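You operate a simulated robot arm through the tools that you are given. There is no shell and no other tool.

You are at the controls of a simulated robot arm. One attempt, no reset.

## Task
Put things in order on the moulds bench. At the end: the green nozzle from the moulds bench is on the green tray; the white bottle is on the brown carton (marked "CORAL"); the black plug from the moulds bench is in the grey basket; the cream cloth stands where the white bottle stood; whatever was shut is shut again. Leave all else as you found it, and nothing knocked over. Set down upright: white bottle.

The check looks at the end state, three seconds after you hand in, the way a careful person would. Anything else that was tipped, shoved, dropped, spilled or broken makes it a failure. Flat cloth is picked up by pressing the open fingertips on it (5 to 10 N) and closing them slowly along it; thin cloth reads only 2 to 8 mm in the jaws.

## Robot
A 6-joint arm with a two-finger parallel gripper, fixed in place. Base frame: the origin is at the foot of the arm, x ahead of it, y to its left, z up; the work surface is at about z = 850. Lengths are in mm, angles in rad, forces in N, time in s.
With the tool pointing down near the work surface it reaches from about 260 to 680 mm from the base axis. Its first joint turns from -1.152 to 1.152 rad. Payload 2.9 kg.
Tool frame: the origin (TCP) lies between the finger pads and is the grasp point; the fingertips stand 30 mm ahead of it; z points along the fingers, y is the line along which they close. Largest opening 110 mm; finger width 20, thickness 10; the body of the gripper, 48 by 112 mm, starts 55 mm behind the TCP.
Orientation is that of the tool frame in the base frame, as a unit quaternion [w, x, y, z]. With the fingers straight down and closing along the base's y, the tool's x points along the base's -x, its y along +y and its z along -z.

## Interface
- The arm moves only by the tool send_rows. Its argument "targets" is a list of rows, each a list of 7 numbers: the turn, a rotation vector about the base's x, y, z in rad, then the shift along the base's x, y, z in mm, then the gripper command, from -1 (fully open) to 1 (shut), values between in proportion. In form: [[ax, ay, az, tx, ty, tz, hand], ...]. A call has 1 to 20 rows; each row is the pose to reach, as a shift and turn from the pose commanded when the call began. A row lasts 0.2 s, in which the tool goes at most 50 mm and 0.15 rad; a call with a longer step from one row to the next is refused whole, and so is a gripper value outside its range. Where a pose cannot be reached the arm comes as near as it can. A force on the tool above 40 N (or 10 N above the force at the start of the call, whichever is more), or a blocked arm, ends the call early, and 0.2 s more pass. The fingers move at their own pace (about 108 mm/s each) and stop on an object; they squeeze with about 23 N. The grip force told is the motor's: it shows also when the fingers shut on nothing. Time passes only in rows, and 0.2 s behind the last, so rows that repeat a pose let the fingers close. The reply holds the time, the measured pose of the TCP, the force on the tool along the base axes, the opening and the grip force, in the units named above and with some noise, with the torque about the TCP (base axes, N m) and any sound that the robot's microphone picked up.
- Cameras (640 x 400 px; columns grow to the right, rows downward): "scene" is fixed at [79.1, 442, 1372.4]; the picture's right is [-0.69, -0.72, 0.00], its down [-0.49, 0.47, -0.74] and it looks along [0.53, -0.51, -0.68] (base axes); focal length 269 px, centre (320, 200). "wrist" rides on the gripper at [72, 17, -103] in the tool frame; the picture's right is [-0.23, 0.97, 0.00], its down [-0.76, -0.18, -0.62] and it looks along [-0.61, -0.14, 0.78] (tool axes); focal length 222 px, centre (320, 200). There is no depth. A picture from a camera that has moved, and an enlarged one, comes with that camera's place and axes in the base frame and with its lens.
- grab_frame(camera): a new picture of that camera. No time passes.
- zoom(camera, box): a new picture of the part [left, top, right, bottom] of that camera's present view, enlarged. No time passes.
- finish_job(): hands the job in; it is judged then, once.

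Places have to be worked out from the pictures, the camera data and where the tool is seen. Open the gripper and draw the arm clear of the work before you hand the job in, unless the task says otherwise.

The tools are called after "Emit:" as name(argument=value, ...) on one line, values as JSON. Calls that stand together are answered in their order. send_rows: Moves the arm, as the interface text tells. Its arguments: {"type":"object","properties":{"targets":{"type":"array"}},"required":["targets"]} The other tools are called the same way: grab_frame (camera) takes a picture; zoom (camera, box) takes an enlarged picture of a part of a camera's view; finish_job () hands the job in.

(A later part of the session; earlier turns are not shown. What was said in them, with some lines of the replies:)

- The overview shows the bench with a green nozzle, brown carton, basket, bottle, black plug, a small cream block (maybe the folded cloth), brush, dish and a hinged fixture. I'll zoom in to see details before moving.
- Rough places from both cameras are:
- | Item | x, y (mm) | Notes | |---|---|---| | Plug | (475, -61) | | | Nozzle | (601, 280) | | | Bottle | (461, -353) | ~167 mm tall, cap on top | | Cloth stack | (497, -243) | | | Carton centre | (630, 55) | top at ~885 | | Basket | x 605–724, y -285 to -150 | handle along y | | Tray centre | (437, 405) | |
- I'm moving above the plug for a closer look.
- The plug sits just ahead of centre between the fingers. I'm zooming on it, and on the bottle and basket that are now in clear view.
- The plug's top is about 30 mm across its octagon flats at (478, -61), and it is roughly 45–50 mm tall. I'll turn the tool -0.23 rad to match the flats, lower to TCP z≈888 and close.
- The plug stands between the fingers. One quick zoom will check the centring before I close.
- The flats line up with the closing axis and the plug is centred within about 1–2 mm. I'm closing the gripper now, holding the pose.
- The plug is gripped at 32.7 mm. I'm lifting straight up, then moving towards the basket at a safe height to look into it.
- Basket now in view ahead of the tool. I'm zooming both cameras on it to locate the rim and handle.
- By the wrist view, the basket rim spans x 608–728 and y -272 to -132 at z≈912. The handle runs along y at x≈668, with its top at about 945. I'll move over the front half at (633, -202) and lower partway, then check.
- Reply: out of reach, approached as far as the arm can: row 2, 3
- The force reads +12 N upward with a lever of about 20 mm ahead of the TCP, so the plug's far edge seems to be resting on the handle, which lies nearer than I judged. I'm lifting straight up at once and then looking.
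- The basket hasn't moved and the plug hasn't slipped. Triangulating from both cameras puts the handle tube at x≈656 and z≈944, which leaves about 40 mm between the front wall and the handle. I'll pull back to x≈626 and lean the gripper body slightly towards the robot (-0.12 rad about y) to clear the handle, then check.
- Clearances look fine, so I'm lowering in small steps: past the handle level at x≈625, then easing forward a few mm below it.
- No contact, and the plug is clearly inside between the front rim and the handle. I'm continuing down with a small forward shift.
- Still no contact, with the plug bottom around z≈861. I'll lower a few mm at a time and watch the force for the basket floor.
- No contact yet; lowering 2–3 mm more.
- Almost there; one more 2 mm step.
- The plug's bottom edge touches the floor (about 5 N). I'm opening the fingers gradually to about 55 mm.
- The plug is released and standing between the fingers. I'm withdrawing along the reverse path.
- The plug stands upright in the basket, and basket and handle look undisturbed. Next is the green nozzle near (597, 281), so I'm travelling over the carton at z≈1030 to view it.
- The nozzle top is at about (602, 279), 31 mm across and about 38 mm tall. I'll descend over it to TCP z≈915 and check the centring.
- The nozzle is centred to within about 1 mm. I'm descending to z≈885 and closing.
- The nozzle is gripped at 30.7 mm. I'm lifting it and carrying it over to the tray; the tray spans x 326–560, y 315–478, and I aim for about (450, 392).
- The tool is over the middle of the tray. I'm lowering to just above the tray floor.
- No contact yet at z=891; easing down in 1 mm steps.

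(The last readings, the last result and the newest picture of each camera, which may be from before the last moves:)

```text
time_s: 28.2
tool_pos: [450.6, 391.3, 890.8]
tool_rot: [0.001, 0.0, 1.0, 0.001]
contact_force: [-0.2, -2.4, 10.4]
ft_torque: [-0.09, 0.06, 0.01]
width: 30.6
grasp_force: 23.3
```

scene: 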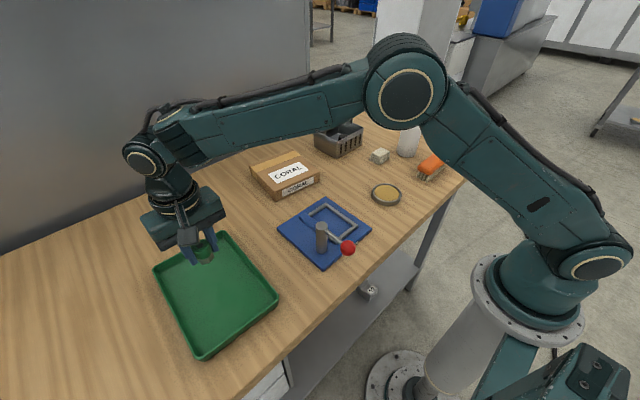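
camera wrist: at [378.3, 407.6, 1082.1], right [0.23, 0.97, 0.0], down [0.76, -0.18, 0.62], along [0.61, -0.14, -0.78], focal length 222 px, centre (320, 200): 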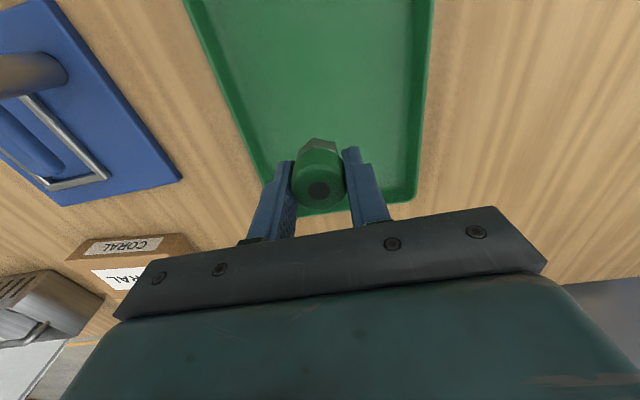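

The nozzle is resting on the tray floor (10 N). I'm easing up 1 mm, then opening slowly.

Emit:
send_rows(targets=[[0, 0, 0, 0, 0, 1, 1], [0, 0, 0, 0, 0, 1, 0.43], [0, 0, 0, 0, 0, 1, 0.35], [0, 0, 0, 0, 0, 1, 0.2], [0, 0, 0, 0, 0, 1, 0.0], [0, 0, 0, 0, 0, 1, -0.1], [0, 0, 0, 0, 0, 1, -0.1]])

Emit:
grab_frame(camera="wrist")

```text
time_s: 29.8
tool_pos: [450.1, 391.6, 890.4]
tool_rot: [0.0, 0.0, 1.0, 0.0]
contact_force: [-0.6, 0.2, 0.2]
ft_torque: [0.0, 0.0, -0.04]
width: 60.5
grasp_force: 0.0
```

```text
taken
camera wrist: at [378.3, 408.5, 992.7], right [0.23, 0.97, 0.0], down [0.76, -0.18, 0.62], along [0.61, -0.14, -0.78], focal length 222 px, centre (320, 200)
```

wrist: 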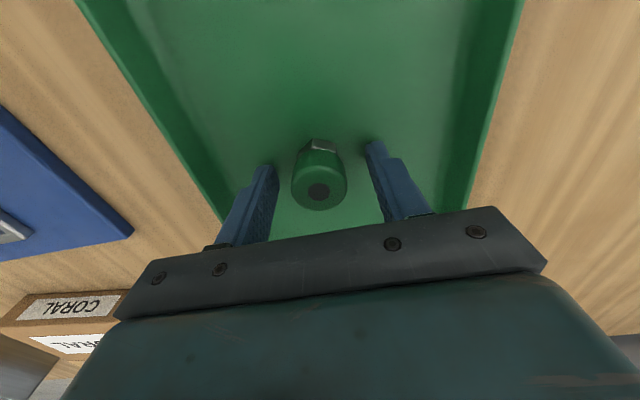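

The nozzle stands upright on the tray. I'm raising the arm and heading back towards the bottle at a safe height.

Emit:
send_rows(targets=[[0, 0, 0, 0, 0, 20, -0.1], [0, 0, 0, 0, 0, 60, -0.1], [0, 0, 0, 0, 0, 105, -0.1], [0, 0, 0, 0, 0, 150, -0.2], [0, 0, 0, 0, -20, 188, -0.3], [0, 0, 0, 0, -65, 198, -0.3], [0, 0, 0, 0, -110, 198, -0.3], [0, 0, 0, 0, -155, 198, -0.3], [0, 0, 0, 0, -200, 198, -0.3], [0, 0, 0, 0, -245, 198, -0.3], [0, 0, 0, 0, -290, 198, -0.3], [0, 0, 0, 0, -335, 198, -0.3], [0, 0, 0, 0, -380, 198, -0.3], [0, 0, 0, 0, -425, 198, -0.3], [0, 0, 0, 0, -470, 198, -0.3], [0, 0, 0, 0, -515, 198, -0.3], [0, 0, 0, -5, -560, 198, -0.3], [0, 0, 0, -10, -605, 198, -0.3], [0, 0, 0, -20, -650, 198, -0.3], [0, 0, 0, -20, -650, 198, -0.3]])

Emit:
grab_frame(camera="wrist")

Emit:
grab_frame(camera="scene")

```text
time_s: 34.0
tool_pos: [428.7, -259.9, 1089.8]
tool_rot: [0.0, 0.001, 1.0, 0.001]
contact_force: [0.2, 0.4, 0.6]
ft_torque: [-0.01, -0.01, 0.01]
width: 71.6
grasp_force: 0.1
```

```text
taken
camera wrist: at [357.7, -242.7, 1191.8], right [0.23, 0.97, 0.0], down [0.76, -0.18, 0.62], along [0.61, -0.14, -0.78], focal length 222 px, centre (320, 200)
```

wrist: 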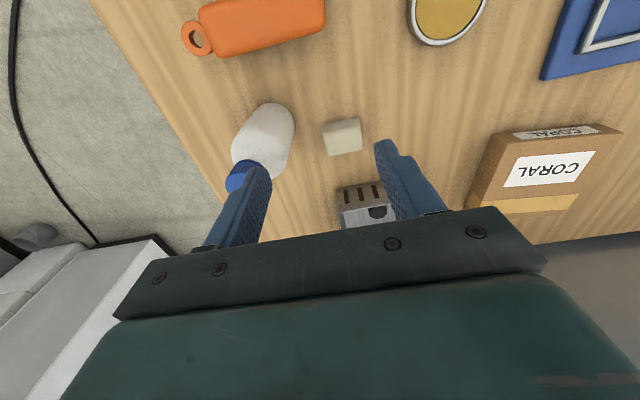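

```text
taken
```

scene: 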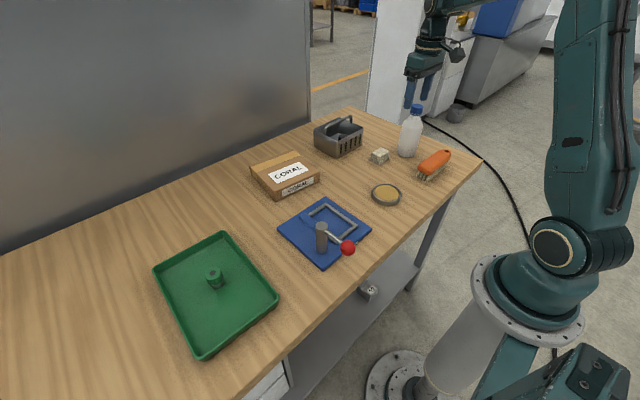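

Everything else is in order. I'm moving above the bottle at about (457, -345), with the fingertips still well above the cap, to look at it closely.

Emit:
send_rows(targets=[[0, 0, 0, 10, -30, 0, -0.4], [0, 0, 0, 20, -62, 0, -0.4], [0, 0, 0, 27, -86, 0, -0.4], [0, 0, 0, 27, -86, 0, -0.4]])

Emit:
grab_frame(camera="wrist")

Emit:
zoom(camera="scene", box=[360, 70, 460, 170])

```text
time_s: 35.0
tool_pos: [456.0, -344.8, 1088.1]
tool_rot: [0.0, 0.0, 1.0, 0.001]
contact_force: [0.8, 0.3, 1.3]
ft_torque: [0.01, -0.02, 0.02]
width: 77.0
grasp_force: 0.2
```

```text
taken
camera wrist: at [384.1, -328.1, 1191.3], right [0.23, 0.97, 0.0], down [0.76, -0.18, 0.62], along [0.61, -0.14, -0.78], focal length 222 px, centre (320, 200)
```

wrist: 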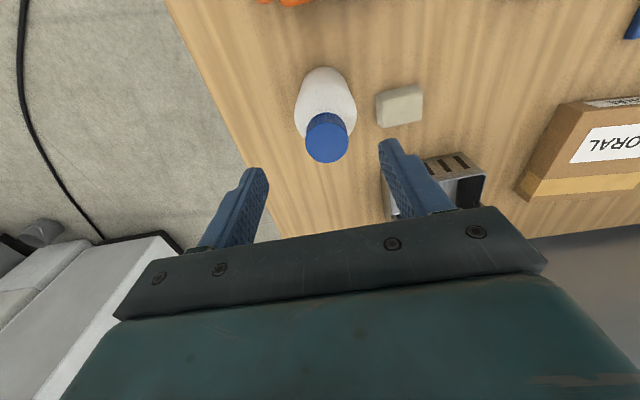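

```text
4.00 times, centred on (410, 120) of scene
camera zoom: at [79.1, 441.9, 1372.4], right [-0.69, -0.72, 0.0], down [-0.49, 0.47, -0.74], along [0.53, -0.51, -0.68], focal length 1077 px, centre (-40, 520)
```

zoom: 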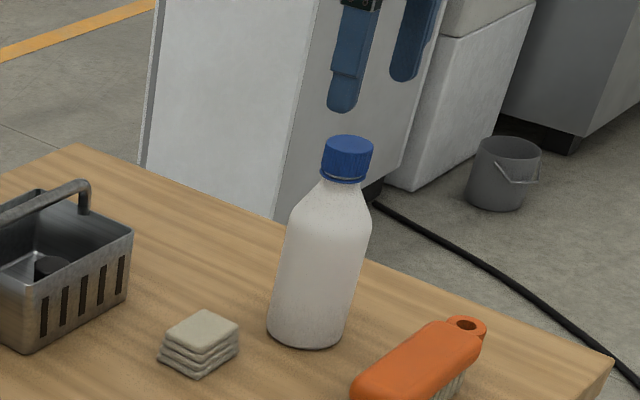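

Emit:
zoom(camera="wrist", box=[260, 50, 440, 180])

Emit:
zoom(camera="scene", box=[392, 95, 440, 165])

```text
3.08 times, centred on (350, 115) of wrist
camera zoom: at [384.1, -328.1, 1191.3], right [0.23, 0.97, 0.0], down [0.76, -0.18, 0.62], along [0.61, -0.14, -0.78], focal length 684 px, centre (228, 462)
```

zoom: 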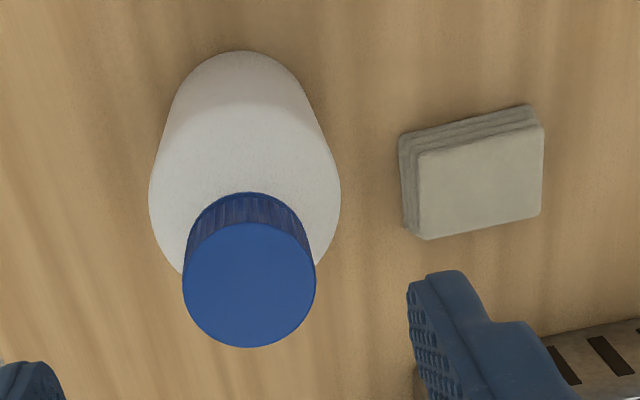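

```text
5.71 times, centred on (416, 130) of scene
camera zoom: at [79.1, 441.9, 1372.4], right [-0.69, -0.72, 0.0], down [-0.49, 0.47, -0.74], along [0.53, -0.51, -0.68], focal length 1538 px, centre (-229, 600)
```

zoom: 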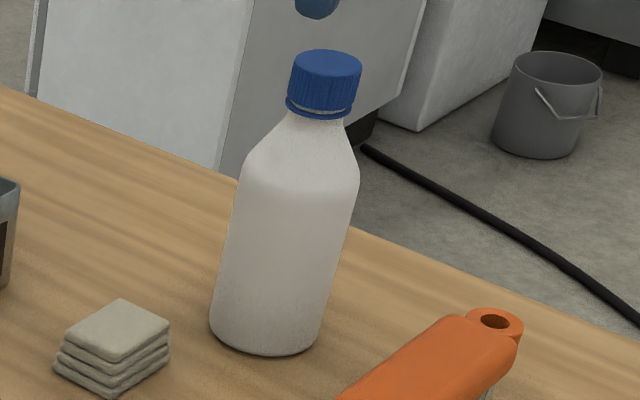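

The cap is about 36 mm across. By the wrist view it lies roughly 5 mm ahead and 4 mm left of the tool axis, with its top at z≈1017. I'll correct and come down until the fingertips are just above cap level, then look again.

Emit:
send_rows(targets=[[0, 0, 0, 3, 2, -8, -0.4], [0, 0, 0, 5, 3.8, -20, -0.4], [0, 0, 0, 5, 3.8, -33, -0.4], [0, 0, 0, 5, 3.8, -33, -0.4]])

Emit:
zoom(camera="wrist", box=[220, 80, 420, 220])

Emit:
zoom(camera="scene", box=[380, 70, 450, 165])

```text
time_s: 36.0
tool_pos: [461.6, -340.7, 1053.9]
tool_rot: [0.0, -0.001, 1.0, 0.0]
contact_force: [-0.2, 0.7, -1.3]
ft_torque: [0.04, 0.0, -0.02]
width: 76.9
grasp_force: 0.0
```

```text
2.86 times, centred on (320, 150) of wrist
camera zoom: at [390.8, -323.5, 1158.1], right [0.23, 0.97, 0.0], down [0.76, -0.18, 0.62], along [0.61, -0.14, -0.78], focal length 635 px, centre (320, 343)
```

zoom: 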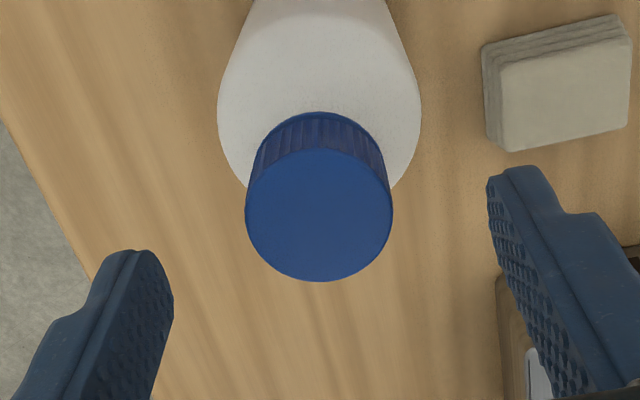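

```text
4.21 times, centred on (415, 118) of scene
camera zoom: at [79.1, 442.0, 1372.4], right [-0.69, -0.72, 0.0], down [-0.49, 0.47, -0.74], along [0.53, -0.51, -0.68], focal length 1133 px, centre (-80, 547)
```

zoom: 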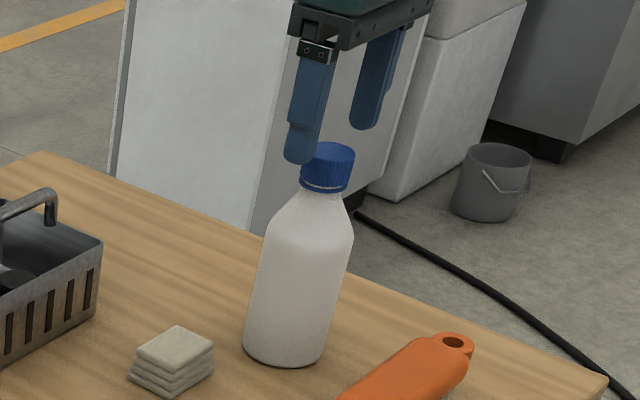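

The cap is centred between the fingers (y error under 1 mm). I'm lowering until the fingertips reach about z=986 around the cap, then closing gradually.

Emit:
send_rows(targets=[[0, 0, 0, -0.5, 0, -12, -0.3], [0, 0, 0, -1, 0, -24, -0.2], [0, 0, 0, -1, 0, -33, 0.0], [0, 0, 0, -1, 0, -39, 0.1], [0, 0, 0, -1, 0, -39, 0.2], [0, 0, 0, -1, 0, -39, 0.2]])

Emit:
zoom(camera="wrist", box=[240, 100, 400, 220])

Emit:
zoom(camera="scene", box=[390, 85, 440, 165])

```text
time_s: 37.4
tool_pos: [459.9, -341.3, 1016.0]
tool_rot: [0.0, 0.0, 1.0, 0.0]
contact_force: [-0.3, 0.8, -0.9]
ft_torque: [-0.02, -0.03, 0.0]
width: 44.0
grasp_force: 0.0
```

```text
3.33 times, centred on (320, 160) of wrist
camera zoom: at [389.0, -323.6, 1119.3], right [0.23, 0.97, 0.0], down [0.76, -0.18, 0.62], along [0.61, -0.14, -0.78], focal length 740 px, centre (320, 333)
```

zoom: 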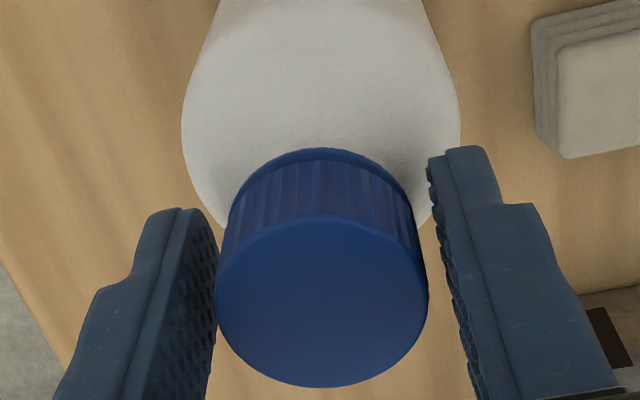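

```text
5.00 times, centred on (415, 125) of scene
camera zoom: at [79.1, 442.0, 1372.4], right [-0.69, -0.72, 0.0], down [-0.49, 0.47, -0.74], along [0.53, -0.51, -0.68], focal length 1346 px, centre (-155, 575)
```

zoom: 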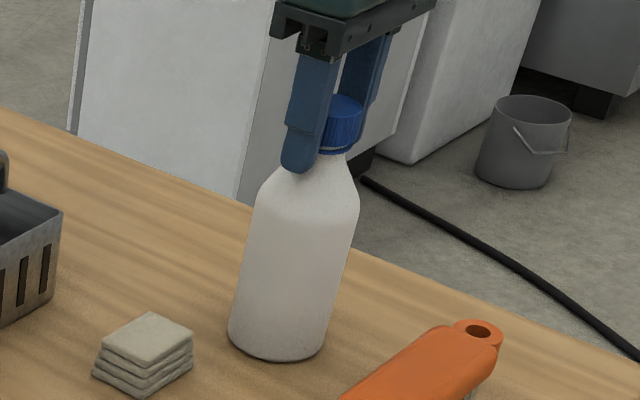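

The cap top centre coincides with the TCP projection within 1 mm. I'm closing slowly onto the cap.

Emit:
send_rows(targets=[[0, 0, 0, 0, 0, 0, 0.26], [0, 0, 0, 0, 0, 0, 0.32], [0, 0, 0, 0, 0, 0, 0.38], [0, 0, 0, 0, 0, 0, 0.6], [0, 0, 0, 0, 0, 0, 1], [0, 0, 0, 0, 0, 0, 1]])

Emit:
zoom(camera="wrist", box=[240, 100, 400, 220])

Emit:
zoom(camera="scene", box=[390, 85, 440, 165])

```text
time_s: 38.8
tool_pos: [460.7, -341.2, 1015.9]
tool_rot: [0.0, 0.001, 1.0, 0.0]
contact_force: [0.0, 0.7, -0.1]
ft_torque: [-0.01, 0.0, -0.03]
width: 33.5
grasp_force: 23.1
```

```text
3.33 times, centred on (320, 160) of wrist
camera zoom: at [389.0, -323.6, 1119.4], right [0.23, 0.97, 0.0], down [0.76, -0.18, 0.62], along [0.61, -0.14, -0.78], focal length 740 px, centre (320, 333)
```

zoom: 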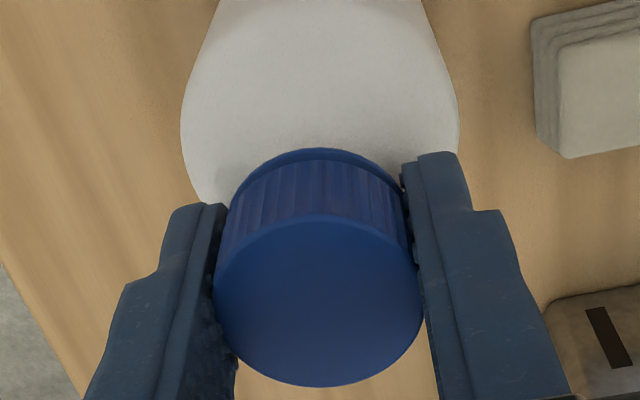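

```text
5.00 times, centred on (415, 125) of scene
camera zoom: at [79.1, 442.0, 1372.4], right [-0.69, -0.72, 0.0], down [-0.49, 0.47, -0.74], along [0.53, -0.51, -0.68], focal length 1346 px, centre (-155, 575)
```

zoom: 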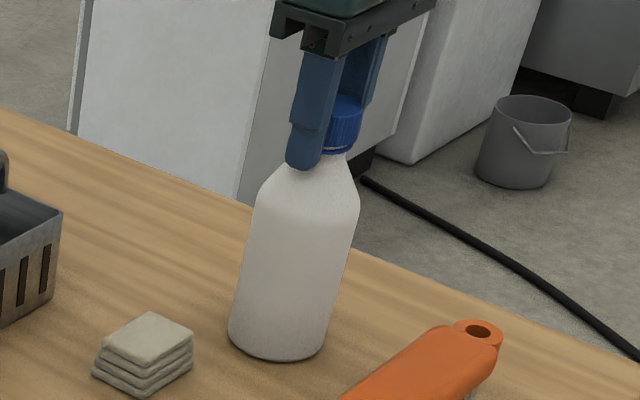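

The cap is gripped at 33.5 mm and the bottle didn't shift, which puts its spot at about (460, -341). I'm lifting slowly to feel the weight.

Emit:
send_rows(targets=[[0, 0, 0, 0, 0, 3, 1], [0, 0, 0, 0, 0, 8, 1], [0, 0, 0, 0, 0, 14, 1], [0, 0, 0, 0, 0, 20, 1], [0, 0, 0, 0, 0, 20, 1]])

Emit:
zoom(camera="scene", box=[390, 85, 440, 165])

Emit:
zoom(camera="wrist", box=[240, 100, 400, 220])

```text
time_s: 40.0
tool_pos: [461.6, -340.2, 1035.2]
tool_rot: [0.0, 0.0, 1.0, -0.001]
contact_force: [-0.1, -0.8, -4.1]
ft_torque: [-0.01, -0.01, 0.01]
width: 33.6
grasp_force: 22.9
```

```text
5.00 times, centred on (415, 125) of scene
camera zoom: at [79.1, 441.9, 1372.4], right [-0.69, -0.72, 0.0], down [-0.49, 0.47, -0.74], along [0.53, -0.51, -0.68], focal length 1346 px, centre (-155, 575)
```

zoom: 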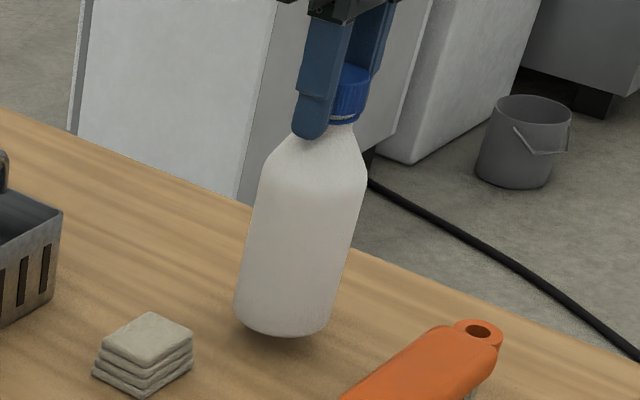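

```text
3.33 times, centred on (320, 160) of wrist
camera zoom: at [389.5, -323.4, 1139.5], right [0.23, 0.97, 0.0], down [0.76, -0.18, 0.62], along [0.61, -0.14, -0.78], focal length 740 px, centre (320, 333)
```

zoom: 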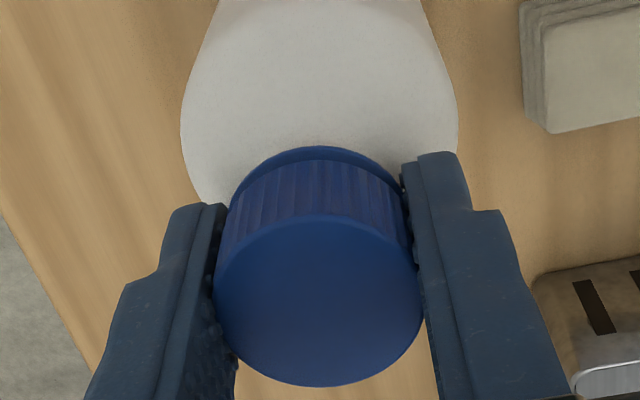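

The bottle weighs about 0.4 kg and hangs straight. I'm lifting it to give ≈62 mm of bench clearance and carrying it along x≈465 to the carton's y, clear of the cloth and basket.

Emit:
send_rows(targets=[[0, 0, 0, 0, 0, 15, 1], [0, 0, 0, 0, 0, 35, 1], [0, 0, 0, 0, 0, 48, 1], [0, 0, 0, 0, 12, 48, 1], [0, 0, 0, 0, 35, 48, 1], [0, 0, 0, 0, 65, 48, 1], [0, 0, 0, 0, 97, 48, 1], [0, 0, 0, 0, 130, 48, 1], [0, 0, 0, 0, 163, 48, 1], [0, 0, 0, 0, 196, 48, 1], [0, 0, 0, 0, 229, 48, 1], [0, 0, 0, 0, 262, 48, 1], [0, 0, 0, 0, 295, 48, 1], [0, 0, 0, 0, 328, 48, 1], [0, 0, 0, 0, 358, 48, 1], [0, 0, 0, 0, 380, 48, 1], [0, 0, 0, 0, 392, 48, 1], [0, 0, 0, 0, 397, 48, 1], [0, 0, 0, 0, 397, 48, 1]])

Emit:
grab_frame(camera="wrist")

Emit:
grab_frame(camera="scene")

```text
time_s: 44.0
tool_pos: [461.1, 55.9, 1084.0]
tool_rot: [0.0, -0.001, 1.0, -0.001]
contact_force: [-0.2, 0.4, -3.5]
ft_torque: [-0.01, 0.03, 0.03]
width: 33.7
grasp_force: 23.3
```

```text
taken
camera wrist: at [389.7, 73.4, 1186.3], right [0.23, 0.97, 0.0], down [0.76, -0.18, 0.62], along [0.61, -0.14, -0.78], focal length 222 px, centre (320, 200)
```

wrist: 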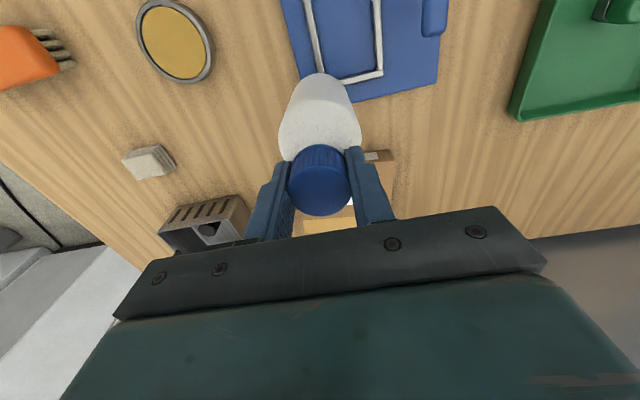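

```text
taken
```

scene: 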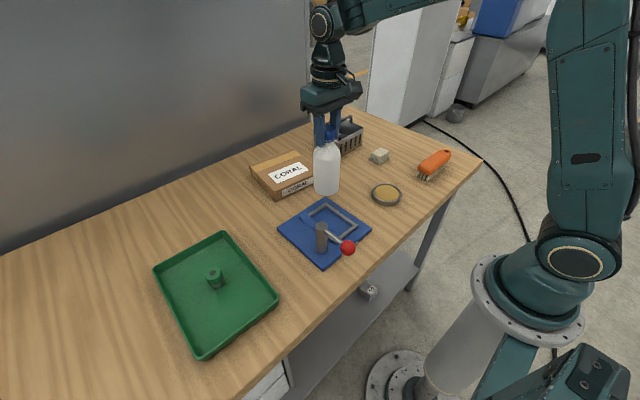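

The bottle hangs steady at y≈56. I'm moving forward over the carton to x≈620, with the bottle bottom ≈30 mm above the carton top.

Emit:
send_rows(targets=[[0, 0, 0, 15, 0, 0, 1], [0, 0, 0, 40, 0, 0, 1], [0, 0, 0, 68, 0, 0, 1], [0, 0, 0, 96, 0, 0, 1], [0, 0, 0, 124, 0, 0, 1], [0, 0, 0, 145, 0, 0, 1], [0, 0, 0, 156, 0, -2, 1], [0, 0, 0, 158, 0, -5, 1], [0, 0, 0, 158, 0, -5, 1]])

Emit:
grab_frame(camera="wrist")

Emit:
zoom(camera="scene", box=[230, 80, 380, 210])

```text
time_s: 46.0
tool_pos: [620.1, 57.0, 1079.7]
tool_rot: [0.001, 0.001, 1.0, 0.0]
contact_force: [0.3, -0.4, -2.4]
ft_torque: [0.01, -0.01, -0.01]
width: 33.8
grasp_force: 22.8
```

```text
taken
camera wrist: at [549.0, 72.6, 1182.2], right [0.23, 0.97, 0.0], down [0.76, -0.18, 0.62], along [0.61, -0.14, -0.78], focal length 222 px, centre (320, 200)
```

wrist: 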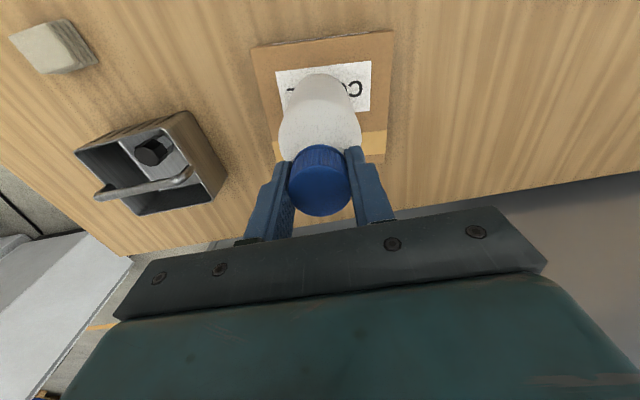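

```text
3.08 times, centred on (305, 145) of scene
camera zoom: at [79.1, 442.0, 1372.4], right [-0.69, -0.72, 0.0], down [-0.49, 0.47, -0.74], along [0.53, -0.51, -0.68], focal length 828 px, centre (366, 369)
```

zoom: 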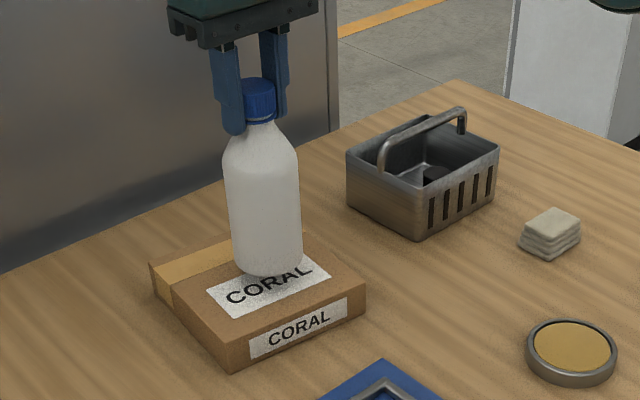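

The bottle is well centred over the carton top. I'm lowering towards it, first to about 4 mm above the expected contact.

Emit:
send_rows(targets=[[0, 0, 0, 0, 0, -8, 1], [0, 0, 0, 0, 0, -15, 1], [0, 0, 0, 0, 0, -20, 1], [0, 0, 0, 0, 0, -23, 1], [0, 0, 0, 0, 0, -23, 1]])

Emit:
zoom(camera="scene", box=[230, 80, 380, 210])

```text
time_s: 47.2
tool_pos: [622.0, 56.3, 1058.1]
tool_rot: [0.0, 0.0, 1.0, 0.001]
contact_force: [0.1, -0.2, -0.4]
ft_torque: [0.04, -0.03, 0.01]
width: 33.7
grasp_force: 22.5
```

```text
3.08 times, centred on (305, 145) of scene
camera zoom: at [79.1, 442.0, 1372.4], right [-0.69, -0.72, 0.0], down [-0.49, 0.47, -0.74], along [0.53, -0.51, -0.68], focal length 828 px, centre (366, 369)
```

zoom: 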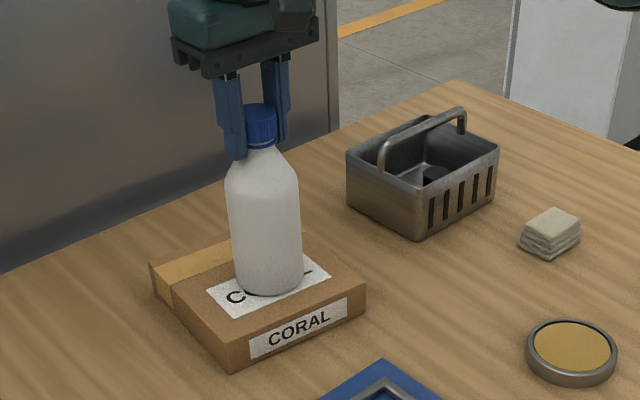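

The hanging weight has nearly vanished from the force reading, so the bottle may already be resting. I'll step down 1 mm to confirm.

Emit:
send_rows(targets=[[0, 0, 0, 0, 0, -1, 1], [0, 0, 0, 0, 0, -1, 1]])

```text
time_s: 47.8
tool_pos: [619.7, 57.1, 1056.6]
tool_rot: [0.001, 0.0, 1.0, 0.0]
contact_force: [2.7, -0.2, 5.2]
ft_torque: [-0.02, -0.08, 0.0]
width: 33.6
grasp_force: 22.7
```

The bottle is resting (load reversed to +5 N). I'm easing up 0.7 mm and opening the fingers slowly and symmetrically.

Emit:
send_rows(targets=[[0, 0, 0, 0, 0, 0.7, 1], [0, 0, 0, 0, 0, 0.7, 0.4], [0, 0, 0, 0, 0, 0.7, 0.36], [0, 0, 0, 0, 0, 0.7, 0.3], [0, 0, 0, 0, 0, 0.7, 0.2], [0, 0, 0, 0, 0, 0.7, 0.1], [0, 0, 0, 0, 0, 0.7, -0.1], [0, 0, 0, 0, 0, 0.7, -0.2], [0, 0, 0, 0, 0, 0.7, -0.2]])

Emit:
grab_frame(camera="wrist")

Emit:
zoom(camera="scene", box=[230, 80, 380, 210])

```text
time_s: 49.8
tool_pos: [620.7, 56.5, 1055.8]
tool_rot: [0.0, 0.0, 1.0, 0.0]
contact_force: [-0.5, 0.8, -0.2]
ft_torque: [0.02, -0.01, -0.02]
width: 66.0
grasp_force: 0.0
```

```text
taken
camera wrist: at [548.1, 73.2, 1158.9], right [0.23, 0.97, 0.0], down [0.76, -0.18, 0.62], along [0.61, -0.14, -0.78], focal length 222 px, centre (320, 200)
```

wrist: 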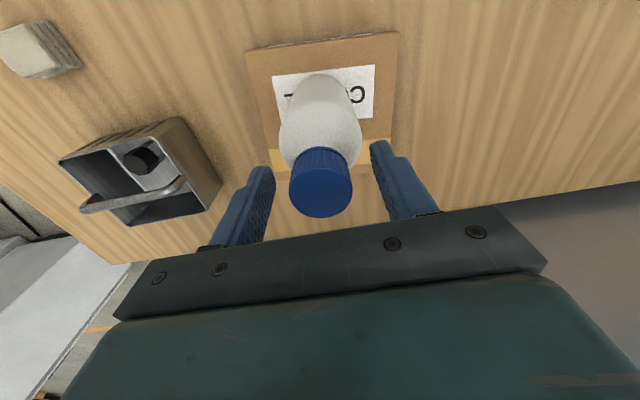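

```text
3.08 times, centred on (305, 145) of scene
camera zoom: at [79.1, 442.0, 1372.4], right [-0.69, -0.72, 0.0], down [-0.49, 0.47, -0.74], along [0.53, -0.51, -0.68], focal length 828 px, centre (366, 369)
```

zoom: 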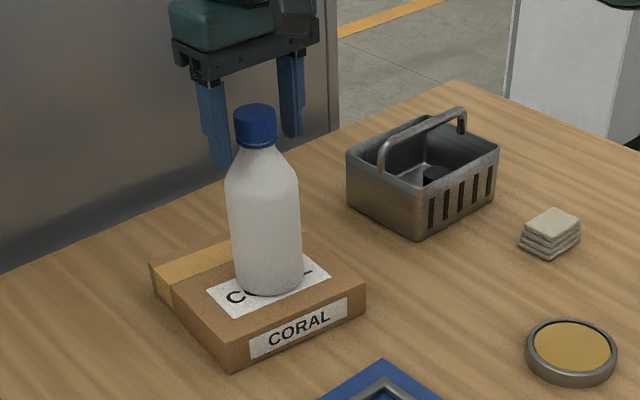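

The bottle stands upright on the carton. I'm withdrawing upwards and back, then heading to the cloth near (502, -240) for a close look.

Emit:
send_rows(targets=[[0, 0, 0, 0, 0, 12, -0.2], [0, 0, 0, 0, 0, 28, -0.2], [0, 0, 0, -15, 0, 48, -0.2], [0, 0, 0, -40, 0, 62, -0.2], [0, 0, 0, -75, -15, 62, -0.2], [0, 0, 0, -100, -50, 62, -0.2], [0, 0, 0, -115, -95, 55, -0.2], [0, 0, 0, -120, -140, 45, -0.2], [0, 0, 0, -125, -185, 30, -0.2], [0, 0, 0, -130, -230, 10, -0.2], [0, 0, 0, -135, -270, -15, -0.2], [0, 0, 0, -137, -297, -45, -0.2], [0, 0, 0, -137, -297, -60, -0.2], [0, 0, 0, -137, -297, -60, -0.2]])

Emit:
grab_frame(camera="wrist")

Emit:
grab_frame(camera="scene")

```text
time_s: 52.8
tool_pos: [481.3, -240.4, 998.6]
tool_rot: [0.0, -0.001, 1.0, 0.0]
contact_force: [0.0, 0.0, 0.3]
ft_torque: [0.01, 0.02, 0.01]
width: 66.1
grasp_force: 0.1
```

```text
taken
camera wrist: at [409.0, -223.7, 1101.4], right [0.23, 0.97, 0.0], down [0.76, -0.18, 0.62], along [0.61, -0.14, -0.78], focal length 222 px, centre (320, 200)
```

wrist: 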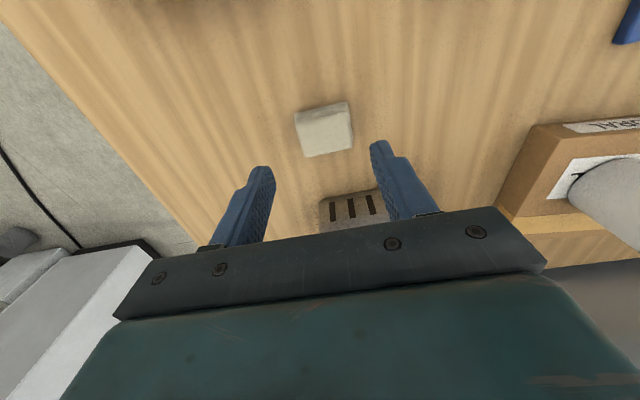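

```text
taken
```

scene: 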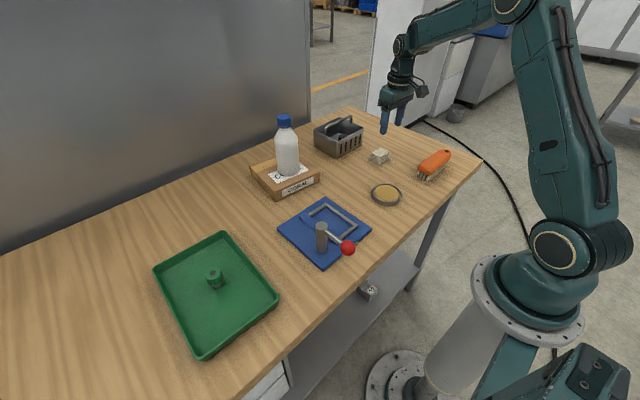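

Emit:
zoom(camera="wrist", box=[270, 85, 380, 170])

Emit:
zoom(camera="scene", box=[360, 140, 400, 172])

```text
4.71 times, centred on (325, 128) of wrist
camera zoom: at [409.0, -223.7, 1101.4], right [0.23, 0.97, 0.0], down [0.76, -0.18, 0.62], along [0.61, -0.14, -0.78], focal length 1045 px, centre (296, 541)
```

zoom: 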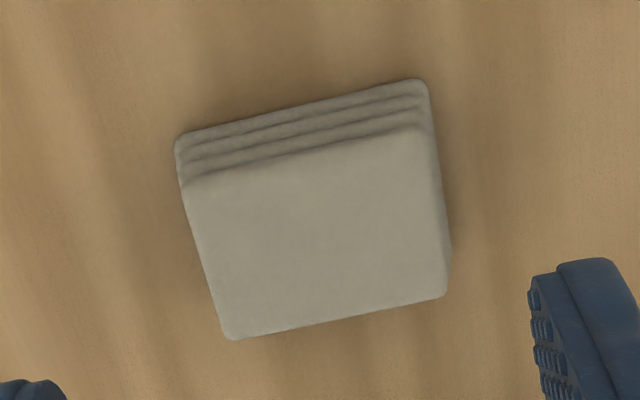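

```text
12.50 times, centred on (380, 156) of scene
camera zoom: at [79.1, 441.9, 1372.4], right [-0.69, -0.72, 0.0], down [-0.49, 0.47, -0.74], along [0.53, -0.51, -0.68], focal length 3364 px, centre (-430, 750)
```

zoom: 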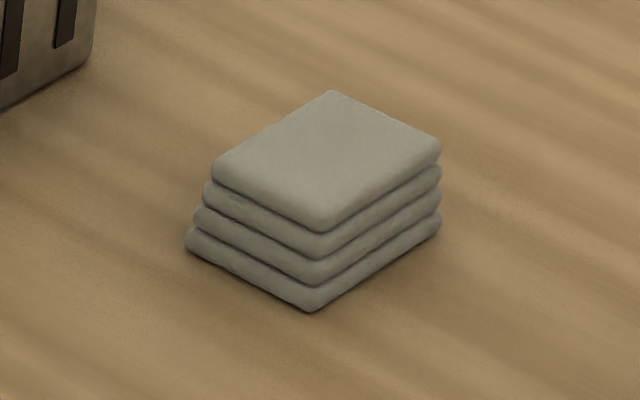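

The cloth is a folded four-layer stack aligned with the base axes: about 42 mm (x) × 57 mm (y) × 27 mm, centred near (499, -240). I'll open to ~86 mm and come down over it partway to check the centring.

Emit:
send_rows(targets=[[0, 0, 0, 8, 0.5, -20, -0.5], [0, 0, 0, 15, 1, -40, -0.56], [0, 0, 0, 17.5, 1.2, -58, -0.56], [0, 0, 0, 17.5, 1.2, -67, -0.56], [0, 0, 0, 17.5, 1.2, -67, -0.56]])

Emit:
grab_frame(camera="wrist")

Emit:
zoom(camera="wrist", box=[220, 80, 420, 220])

```text
time_s: 54.0
tool_pos: [498.7, -238.1, 928.7]
tool_rot: [0.0, -0.001, 1.0, -0.001]
contact_force: [0.1, 0.0, -0.4]
ft_torque: [0.0, -0.01, 0.01]
width: 85.8
grasp_force: 0.1
```

```text
taken
camera wrist: at [426.9, -221.7, 1031.1], right [0.23, 0.97, 0.0], down [0.76, -0.18, 0.62], along [0.61, -0.14, -0.78], focal length 222 px, centre (320, 200)
```

wrist: 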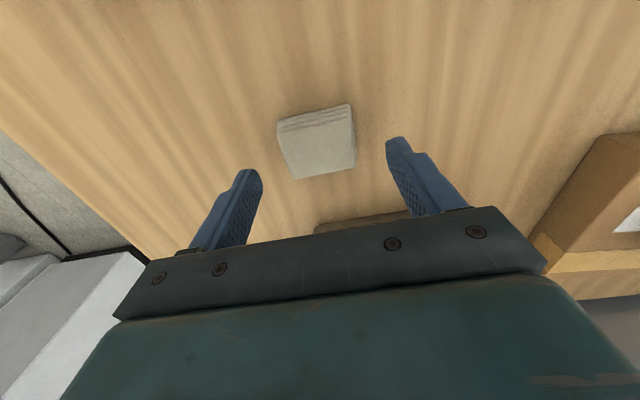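

```text
2.86 times, centred on (320, 150) of wrist
camera zoom: at [426.9, -221.7, 1031.1], right [0.23, 0.97, 0.0], down [0.76, -0.18, 0.62], along [0.61, -0.14, -0.78], focal length 635 px, centre (320, 343)
```

zoom: 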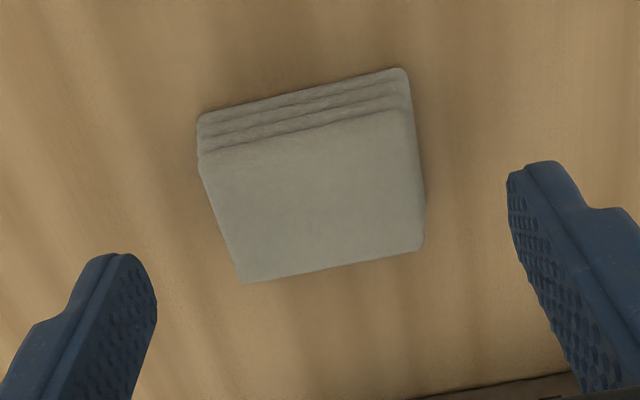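

By the closer view, the stack centre is (501, -240), with its top at z≈876 and base y from -269 to -211. I'm lowering to TCP z≈884, with the fingertips about 4 mm above the bench.

Emit:
send_rows(targets=[[0, 0, 0, 1.5, -0.5, -15, -0.56], [0, 0, 0, 1.5, -0.5, -30, -0.56], [0, 0, 0, 1.5, -0.5, -40, -0.56], [0, 0, 0, 1.5, -0.5, -46, -0.56], [0, 0, 0, 1.5, -0.5, -46, -0.56]])

Emit:
zoom(camera="wrist", box=[220, 100, 420, 240])

Emit:
zoom(camera="scene", box=[340, 110, 420, 174])

```text
time_s: 55.2
tool_pos: [501.2, -238.7, 883.7]
tool_rot: [0.0, 0.0, 1.0, -0.001]
contact_force: [0.1, 0.5, 0.2]
ft_torque: [-0.02, 0.01, -0.01]
width: 85.5
grasp_force: 0.0
```

```text
2.86 times, centred on (320, 170) of wrist
camera zoom: at [429.2, -222.5, 986.2], right [0.23, 0.97, 0.0], down [0.76, -0.18, 0.62], along [0.61, -0.14, -0.78], focal length 635 px, centre (320, 286)
```

zoom: 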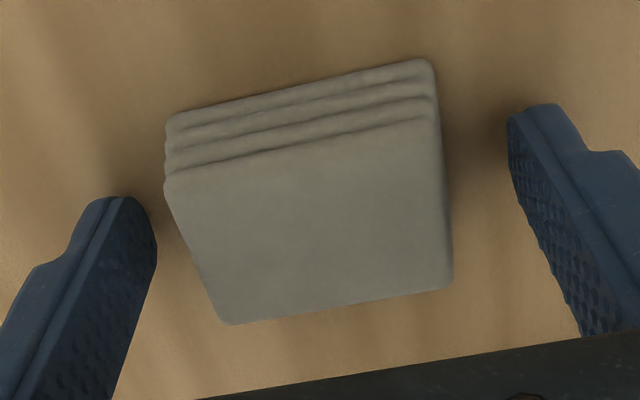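

```text
6.25 times, centred on (380, 142) of scene
camera zoom: at [79.1, 442.0, 1372.4], right [-0.69, -0.72, 0.0], down [-0.49, 0.47, -0.74], along [0.53, -0.51, -0.68], focal length 1682 px, centre (-55, 562)
```

zoom: 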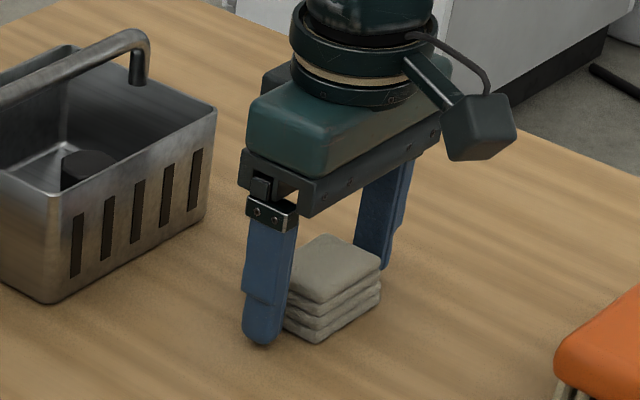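

The stack sits squarely between the fingers. I'm closing in stages and watching the opening.

Emit:
send_rows(targets=[[0, 0, 0, 0, 0, 0, -0.4], [0, 0, 0, 0, 0, 0, -0.2], [0, 0, 0, 0, 0, 0, -0.08], [0, 0, 0, 0, 0, 0, -0.04], [0, 0, 0, 0, 0, 0, 0.0], [0, 0, 0, 0, 0, 0, 0.04], [0, 0, 0, 0, 0, 0, 0.08]])

Emit:
zoom(camera="wrist", box=[220, 100, 420, 240])

```text
time_s: 56.8
tool_pos: [501.0, -239.2, 882.5]
tool_rot: [0.0, 0.0, 1.0, 0.0]
contact_force: [0.2, 0.0, 0.4]
ft_torque: [-0.01, 0.02, 0.02]
width: 59.3
grasp_force: 23.5
```

```text
2.86 times, centred on (320, 170) of wrist
camera zoom: at [429.2, -222.5, 986.5], right [0.23, 0.97, 0.0], down [0.76, -0.18, 0.62], along [0.61, -0.14, -0.78], focal length 635 px, centre (320, 286)
```

zoom: 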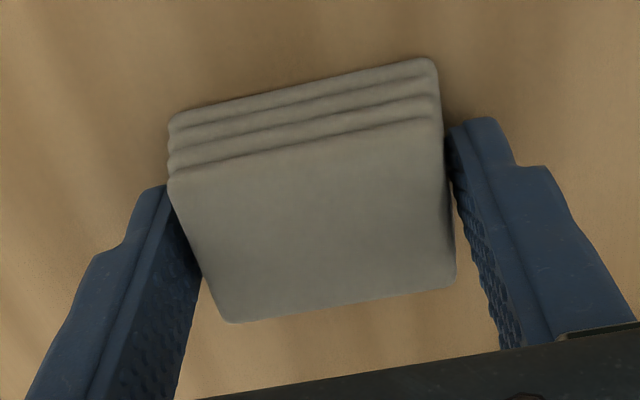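

The cloth holds firm at 59.3 mm with a 23 N grip. I'm setting full squeeze and lifting 40 mm to check it comes up as one piece.

Emit:
send_rows(targets=[[0, 0, 0, 0, 0, 0, 0.5], [0, 0, 0, 0, 0, 3, 1], [0, 0, 0, 0, 0, 10, 1], [0, 0, 0, 0, 0, 25, 1], [0, 0, 0, 0, 0, 40, 1], [0, 0, 0, 0, 0, 40, 1]])

Emit:
zoom(camera="wrist", box=[220, 100, 420, 240])

Emit:
zoom(camera="scene", box=[340, 100, 440, 180])

```text
time_s: 58.2
tool_pos: [499.7, -240.0, 922.7]
tool_rot: [0.001, -0.001, 1.0, 0.0]
contact_force: [-0.2, 1.0, -0.6]
ft_torque: [-0.02, 0.03, -0.01]
width: 58.8
grasp_force: 22.4
```

```text
2.86 times, centred on (320, 170) of wrist
camera zoom: at [429.0, -223.0, 1025.8], right [0.23, 0.97, 0.0], down [0.76, -0.18, 0.62], along [0.61, -0.14, -0.78], focal length 635 px, centre (320, 286)
```

zoom: 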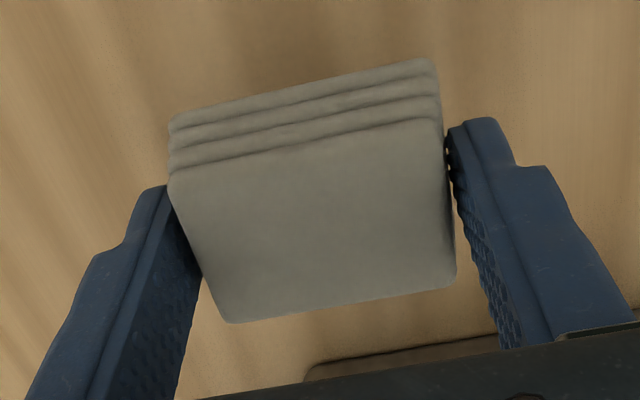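

```text
5.00 times, centred on (390, 140) of scene
camera zoom: at [79.1, 442.0, 1372.4], right [-0.69, -0.72, 0.0], down [-0.49, 0.47, -0.74], along [0.53, -0.51, -0.68], focal length 1346 px, centre (-30, 500)
```

zoom: 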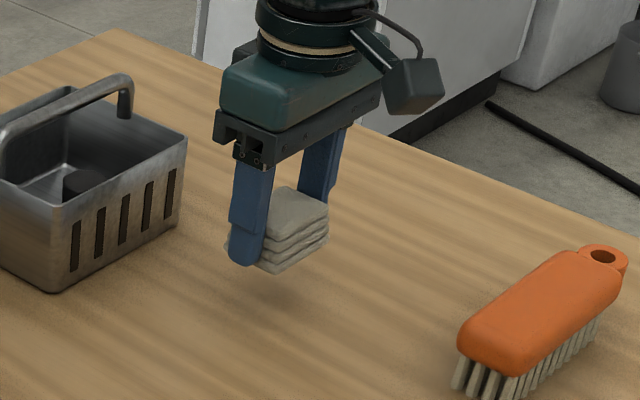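

The cloth lifts cleanly as one piece. I'm carrying it to the bottle's former spot (461, -341) and lowering to just above the bench.

Emit:
send_rows(targets=[[0, 0, 0, -8, -20, 0, 1], [0, 0, 0, -18, -45, 0, 1], [0, 0, 0, -28, -71, 0, 1], [0, 0, 0, -36, -92, 0, 1], [0, 0, 0, -40, -101, 0, 1], [0, 0, 0, -40, -101, -10, 1], [0, 0, 0, -40, -101, -25, 1], [0, 0, 0, -40, -101, -35, 1], [0, 0, 0, -40, -101, -37, 1], [0, 0, 0, -40, -101, -37, 1]])

Emit:
zoom(camera="scene", box=[340, 100, 460, 190])

```text
time_s: 60.4
tool_pos: [461.1, -340.2, 886.8]
tool_rot: [0.0, 0.001, 1.0, 0.0]
contact_force: [-0.6, -0.5, -0.3]
ft_torque: [0.01, -0.03, 0.04]
width: 59.5
grasp_force: 23.0
```

```text
4.44 times, centred on (400, 145) of scene
camera zoom: at [79.1, 442.0, 1372.4], right [-0.69, -0.72, 0.0], down [-0.49, 0.47, -0.74], along [0.53, -0.51, -0.68], focal length 1196 px, centre (-36, 444)
```

zoom: 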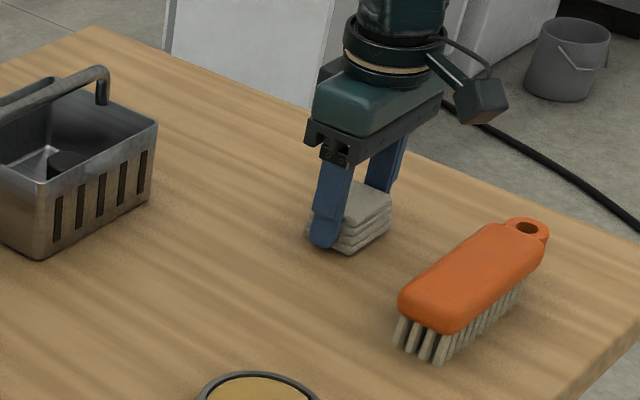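

The cloth hovers over the right spot. I'm lowering the last 3 mm to the pick-up height.

Emit:
send_rows(targets=[[0, 0, 0, 0, 0, -1.5, 1], [0, 0, 0, 0, 0, -3, 1], [0, 0, 0, 0, 0, -3, 1]])

```text
time_s: 61.2
tool_pos: [461.5, -341.3, 883.7]
tool_rot: [-0.001, 0.0, 1.0, 0.0]
contact_force: [-0.5, -0.4, 2.1]
ft_torque: [-0.01, 0.04, 0.0]
width: 59.5
grasp_force: 22.8
```

The cloth touches the bench lightly (2 N). I'm opening the fingers gradually.

Emit:
send_rows(targets=[[0, 0, 0, 0, 0, 0, 0.2], [0, 0, 0, 0, 0, 0, -0.05], [0, 0, 0, 0, 0, 0, -0.1], [0, 0, 0, 0, 0, 0, -0.16], [0, 0, 0, 0, 0, 0, -0.25], [0, 0, 0, 0, 0, 0, -0.4], [0, 0, 0, 0, 0, 0, -0.55], [0, 0, 0, 0, 0, 0, -0.55]])

Emit:
grab_frame(camera="wrist")

```text
time_s: 63.0
tool_pos: [461.5, -341.1, 883.3]
tool_rot: [0.0, 0.0, 1.0, 0.0]
contact_force: [0.4, 0.3, -0.4]
ft_torque: [-0.01, -0.04, 0.0]
width: 85.3
grasp_force: 0.0
```

```text
taken
camera wrist: at [389.7, -324.1, 986.2], right [0.23, 0.97, 0.0], down [0.76, -0.18, 0.62], along [0.61, -0.14, -0.78], focal length 222 px, centre (320, 200)
```

wrist: 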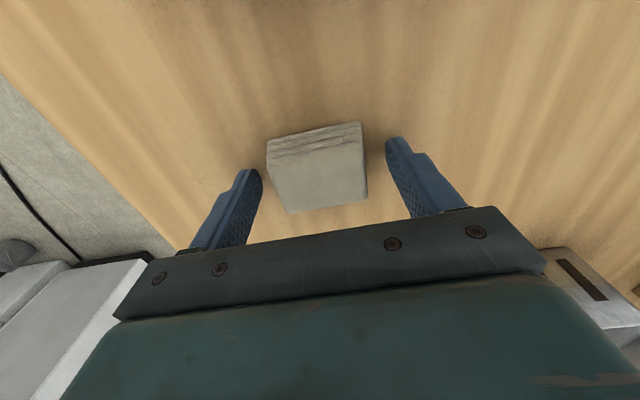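

The cloth is released and neatly in place. I'm drawing the arm straight up and back to near its starting pose.

Emit:
send_rows(targets=[[0, 0, 0, 0, 0, 20, -0.55], [0, 0, 0, 0, 0, 60, -0.55], [0, 0, 0, 0, 0, 105, -0.55], [0, 0, 0, 0, 0, 150, -0.7], [0, 0, 0, -5, 20, 190, -1], [0, 0, 0, -20, 55, 215, -1], [0, 0, 0, -40, 95, 230, -1], [0, 0, 0, -60, 135, 230, -1], [0, 0, 0, -80, 175, 230, -1], [0, 0, 0, -95, 215, 230, -1], [0, 0, 0, -105, 243, 230, -1], [0, 0, 0, -105, 243, 230, -1]])

Emit:
grab_frame(camera="scene")

Emit:
grab_frame(camera="wrist")

Emit:
zoom(camera="scene", box=[240, 100, 480, 250])

Emit:
zoom(camera="scene", box=[140, 190, 400, 352])

```text
time_s: 65.6
tool_pos: [353.5, -101.3, 1113.4]
tool_rot: [0.0, -0.002, 1.0, 0.0]
contact_force: [-0.6, -0.5, -1.0]
ft_torque: [0.0, -0.02, 0.01]
width: 110.4
grasp_force: 0.0
```

```text
taken
```

scene: 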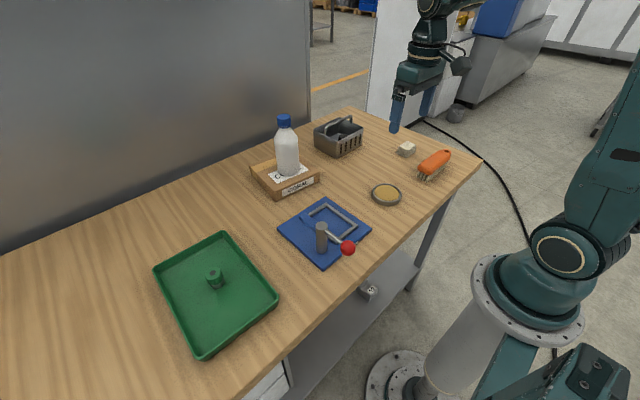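

```text
taken
camera wrist: at [282.5, -82.3, 1216.3], right [0.23, 0.97, 0.0], down [0.76, -0.18, 0.62], along [0.61, -0.14, -0.78], focal length 222 px, centre (320, 200)
```

wrist: 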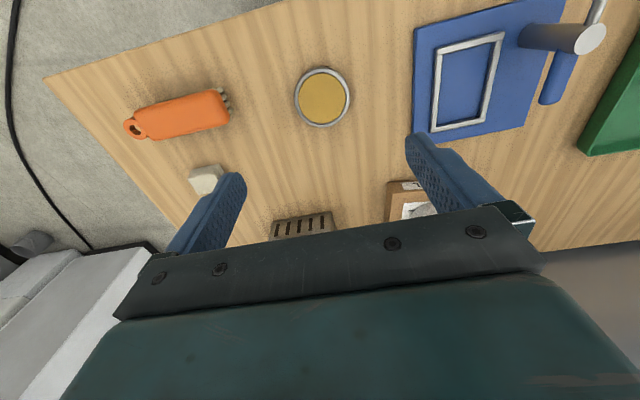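

```text
2.67 times, centred on (360, 175) of scene
camera zoom: at [79.0, 442.0, 1372.4], right [-0.69, -0.72, 0.0], down [-0.49, 0.47, -0.74], along [0.53, -0.51, -0.68], focal length 718 px, centre (213, 267)
```

zoom: 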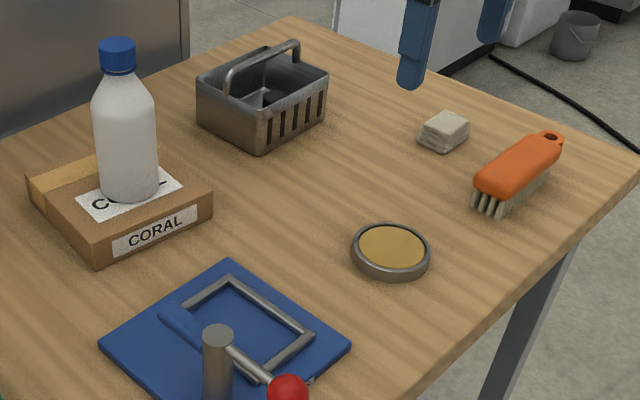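

```text
2.46 times, centred on (270, 271) of scene
camera zoom: at [79.0, 442.0, 1372.4], right [-0.69, -0.72, 0.0], down [-0.49, 0.47, -0.74], along [0.53, -0.51, -0.68], focal length 662 px, centre (443, 25)
```

zoom: 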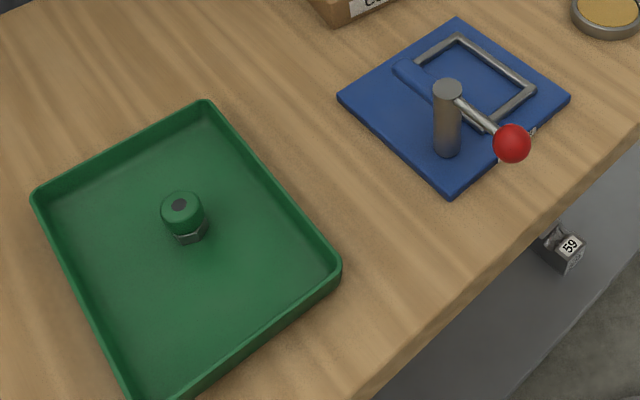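

All placements check out: the plug is in the basket, the nozzle is on the tray, the bottle is upright on the carton and the cloth is on the bottle's spot. The fixture, lever, dish, brush, basket and carton look as they did at the start. The gripper is open and clear, so I'm handing in.

Emit:
finish_job()

```text
The job is handed in.
```

The moulds bench is in order and I've handed the job in. The final pictures match what you asked for:

- **Green nozzle:** standing upright near the middle of the green tray.
- **White bottle:** upright on the carton marked "CORAL", about centred on its top.
- **Black plug:** upright in the front half of the grey basket.
- **Cream cloth:** still neatly folded, at about (461, -341) mm, where the bottle stood.
- **Everything else:** the blue fixture and its lever, the dish, the brush, the basket and the carton look the same as in the first pictures. I opened nothing, so there was nothing to shut again.

While lowering the plug, I pressed it lightly on the basket handle, with about 12 N. I lifted off straight away, and neither the basket nor the plug shifted in the pictures.

The gripper is open and the arm is back near its starting pose, clear of the work.
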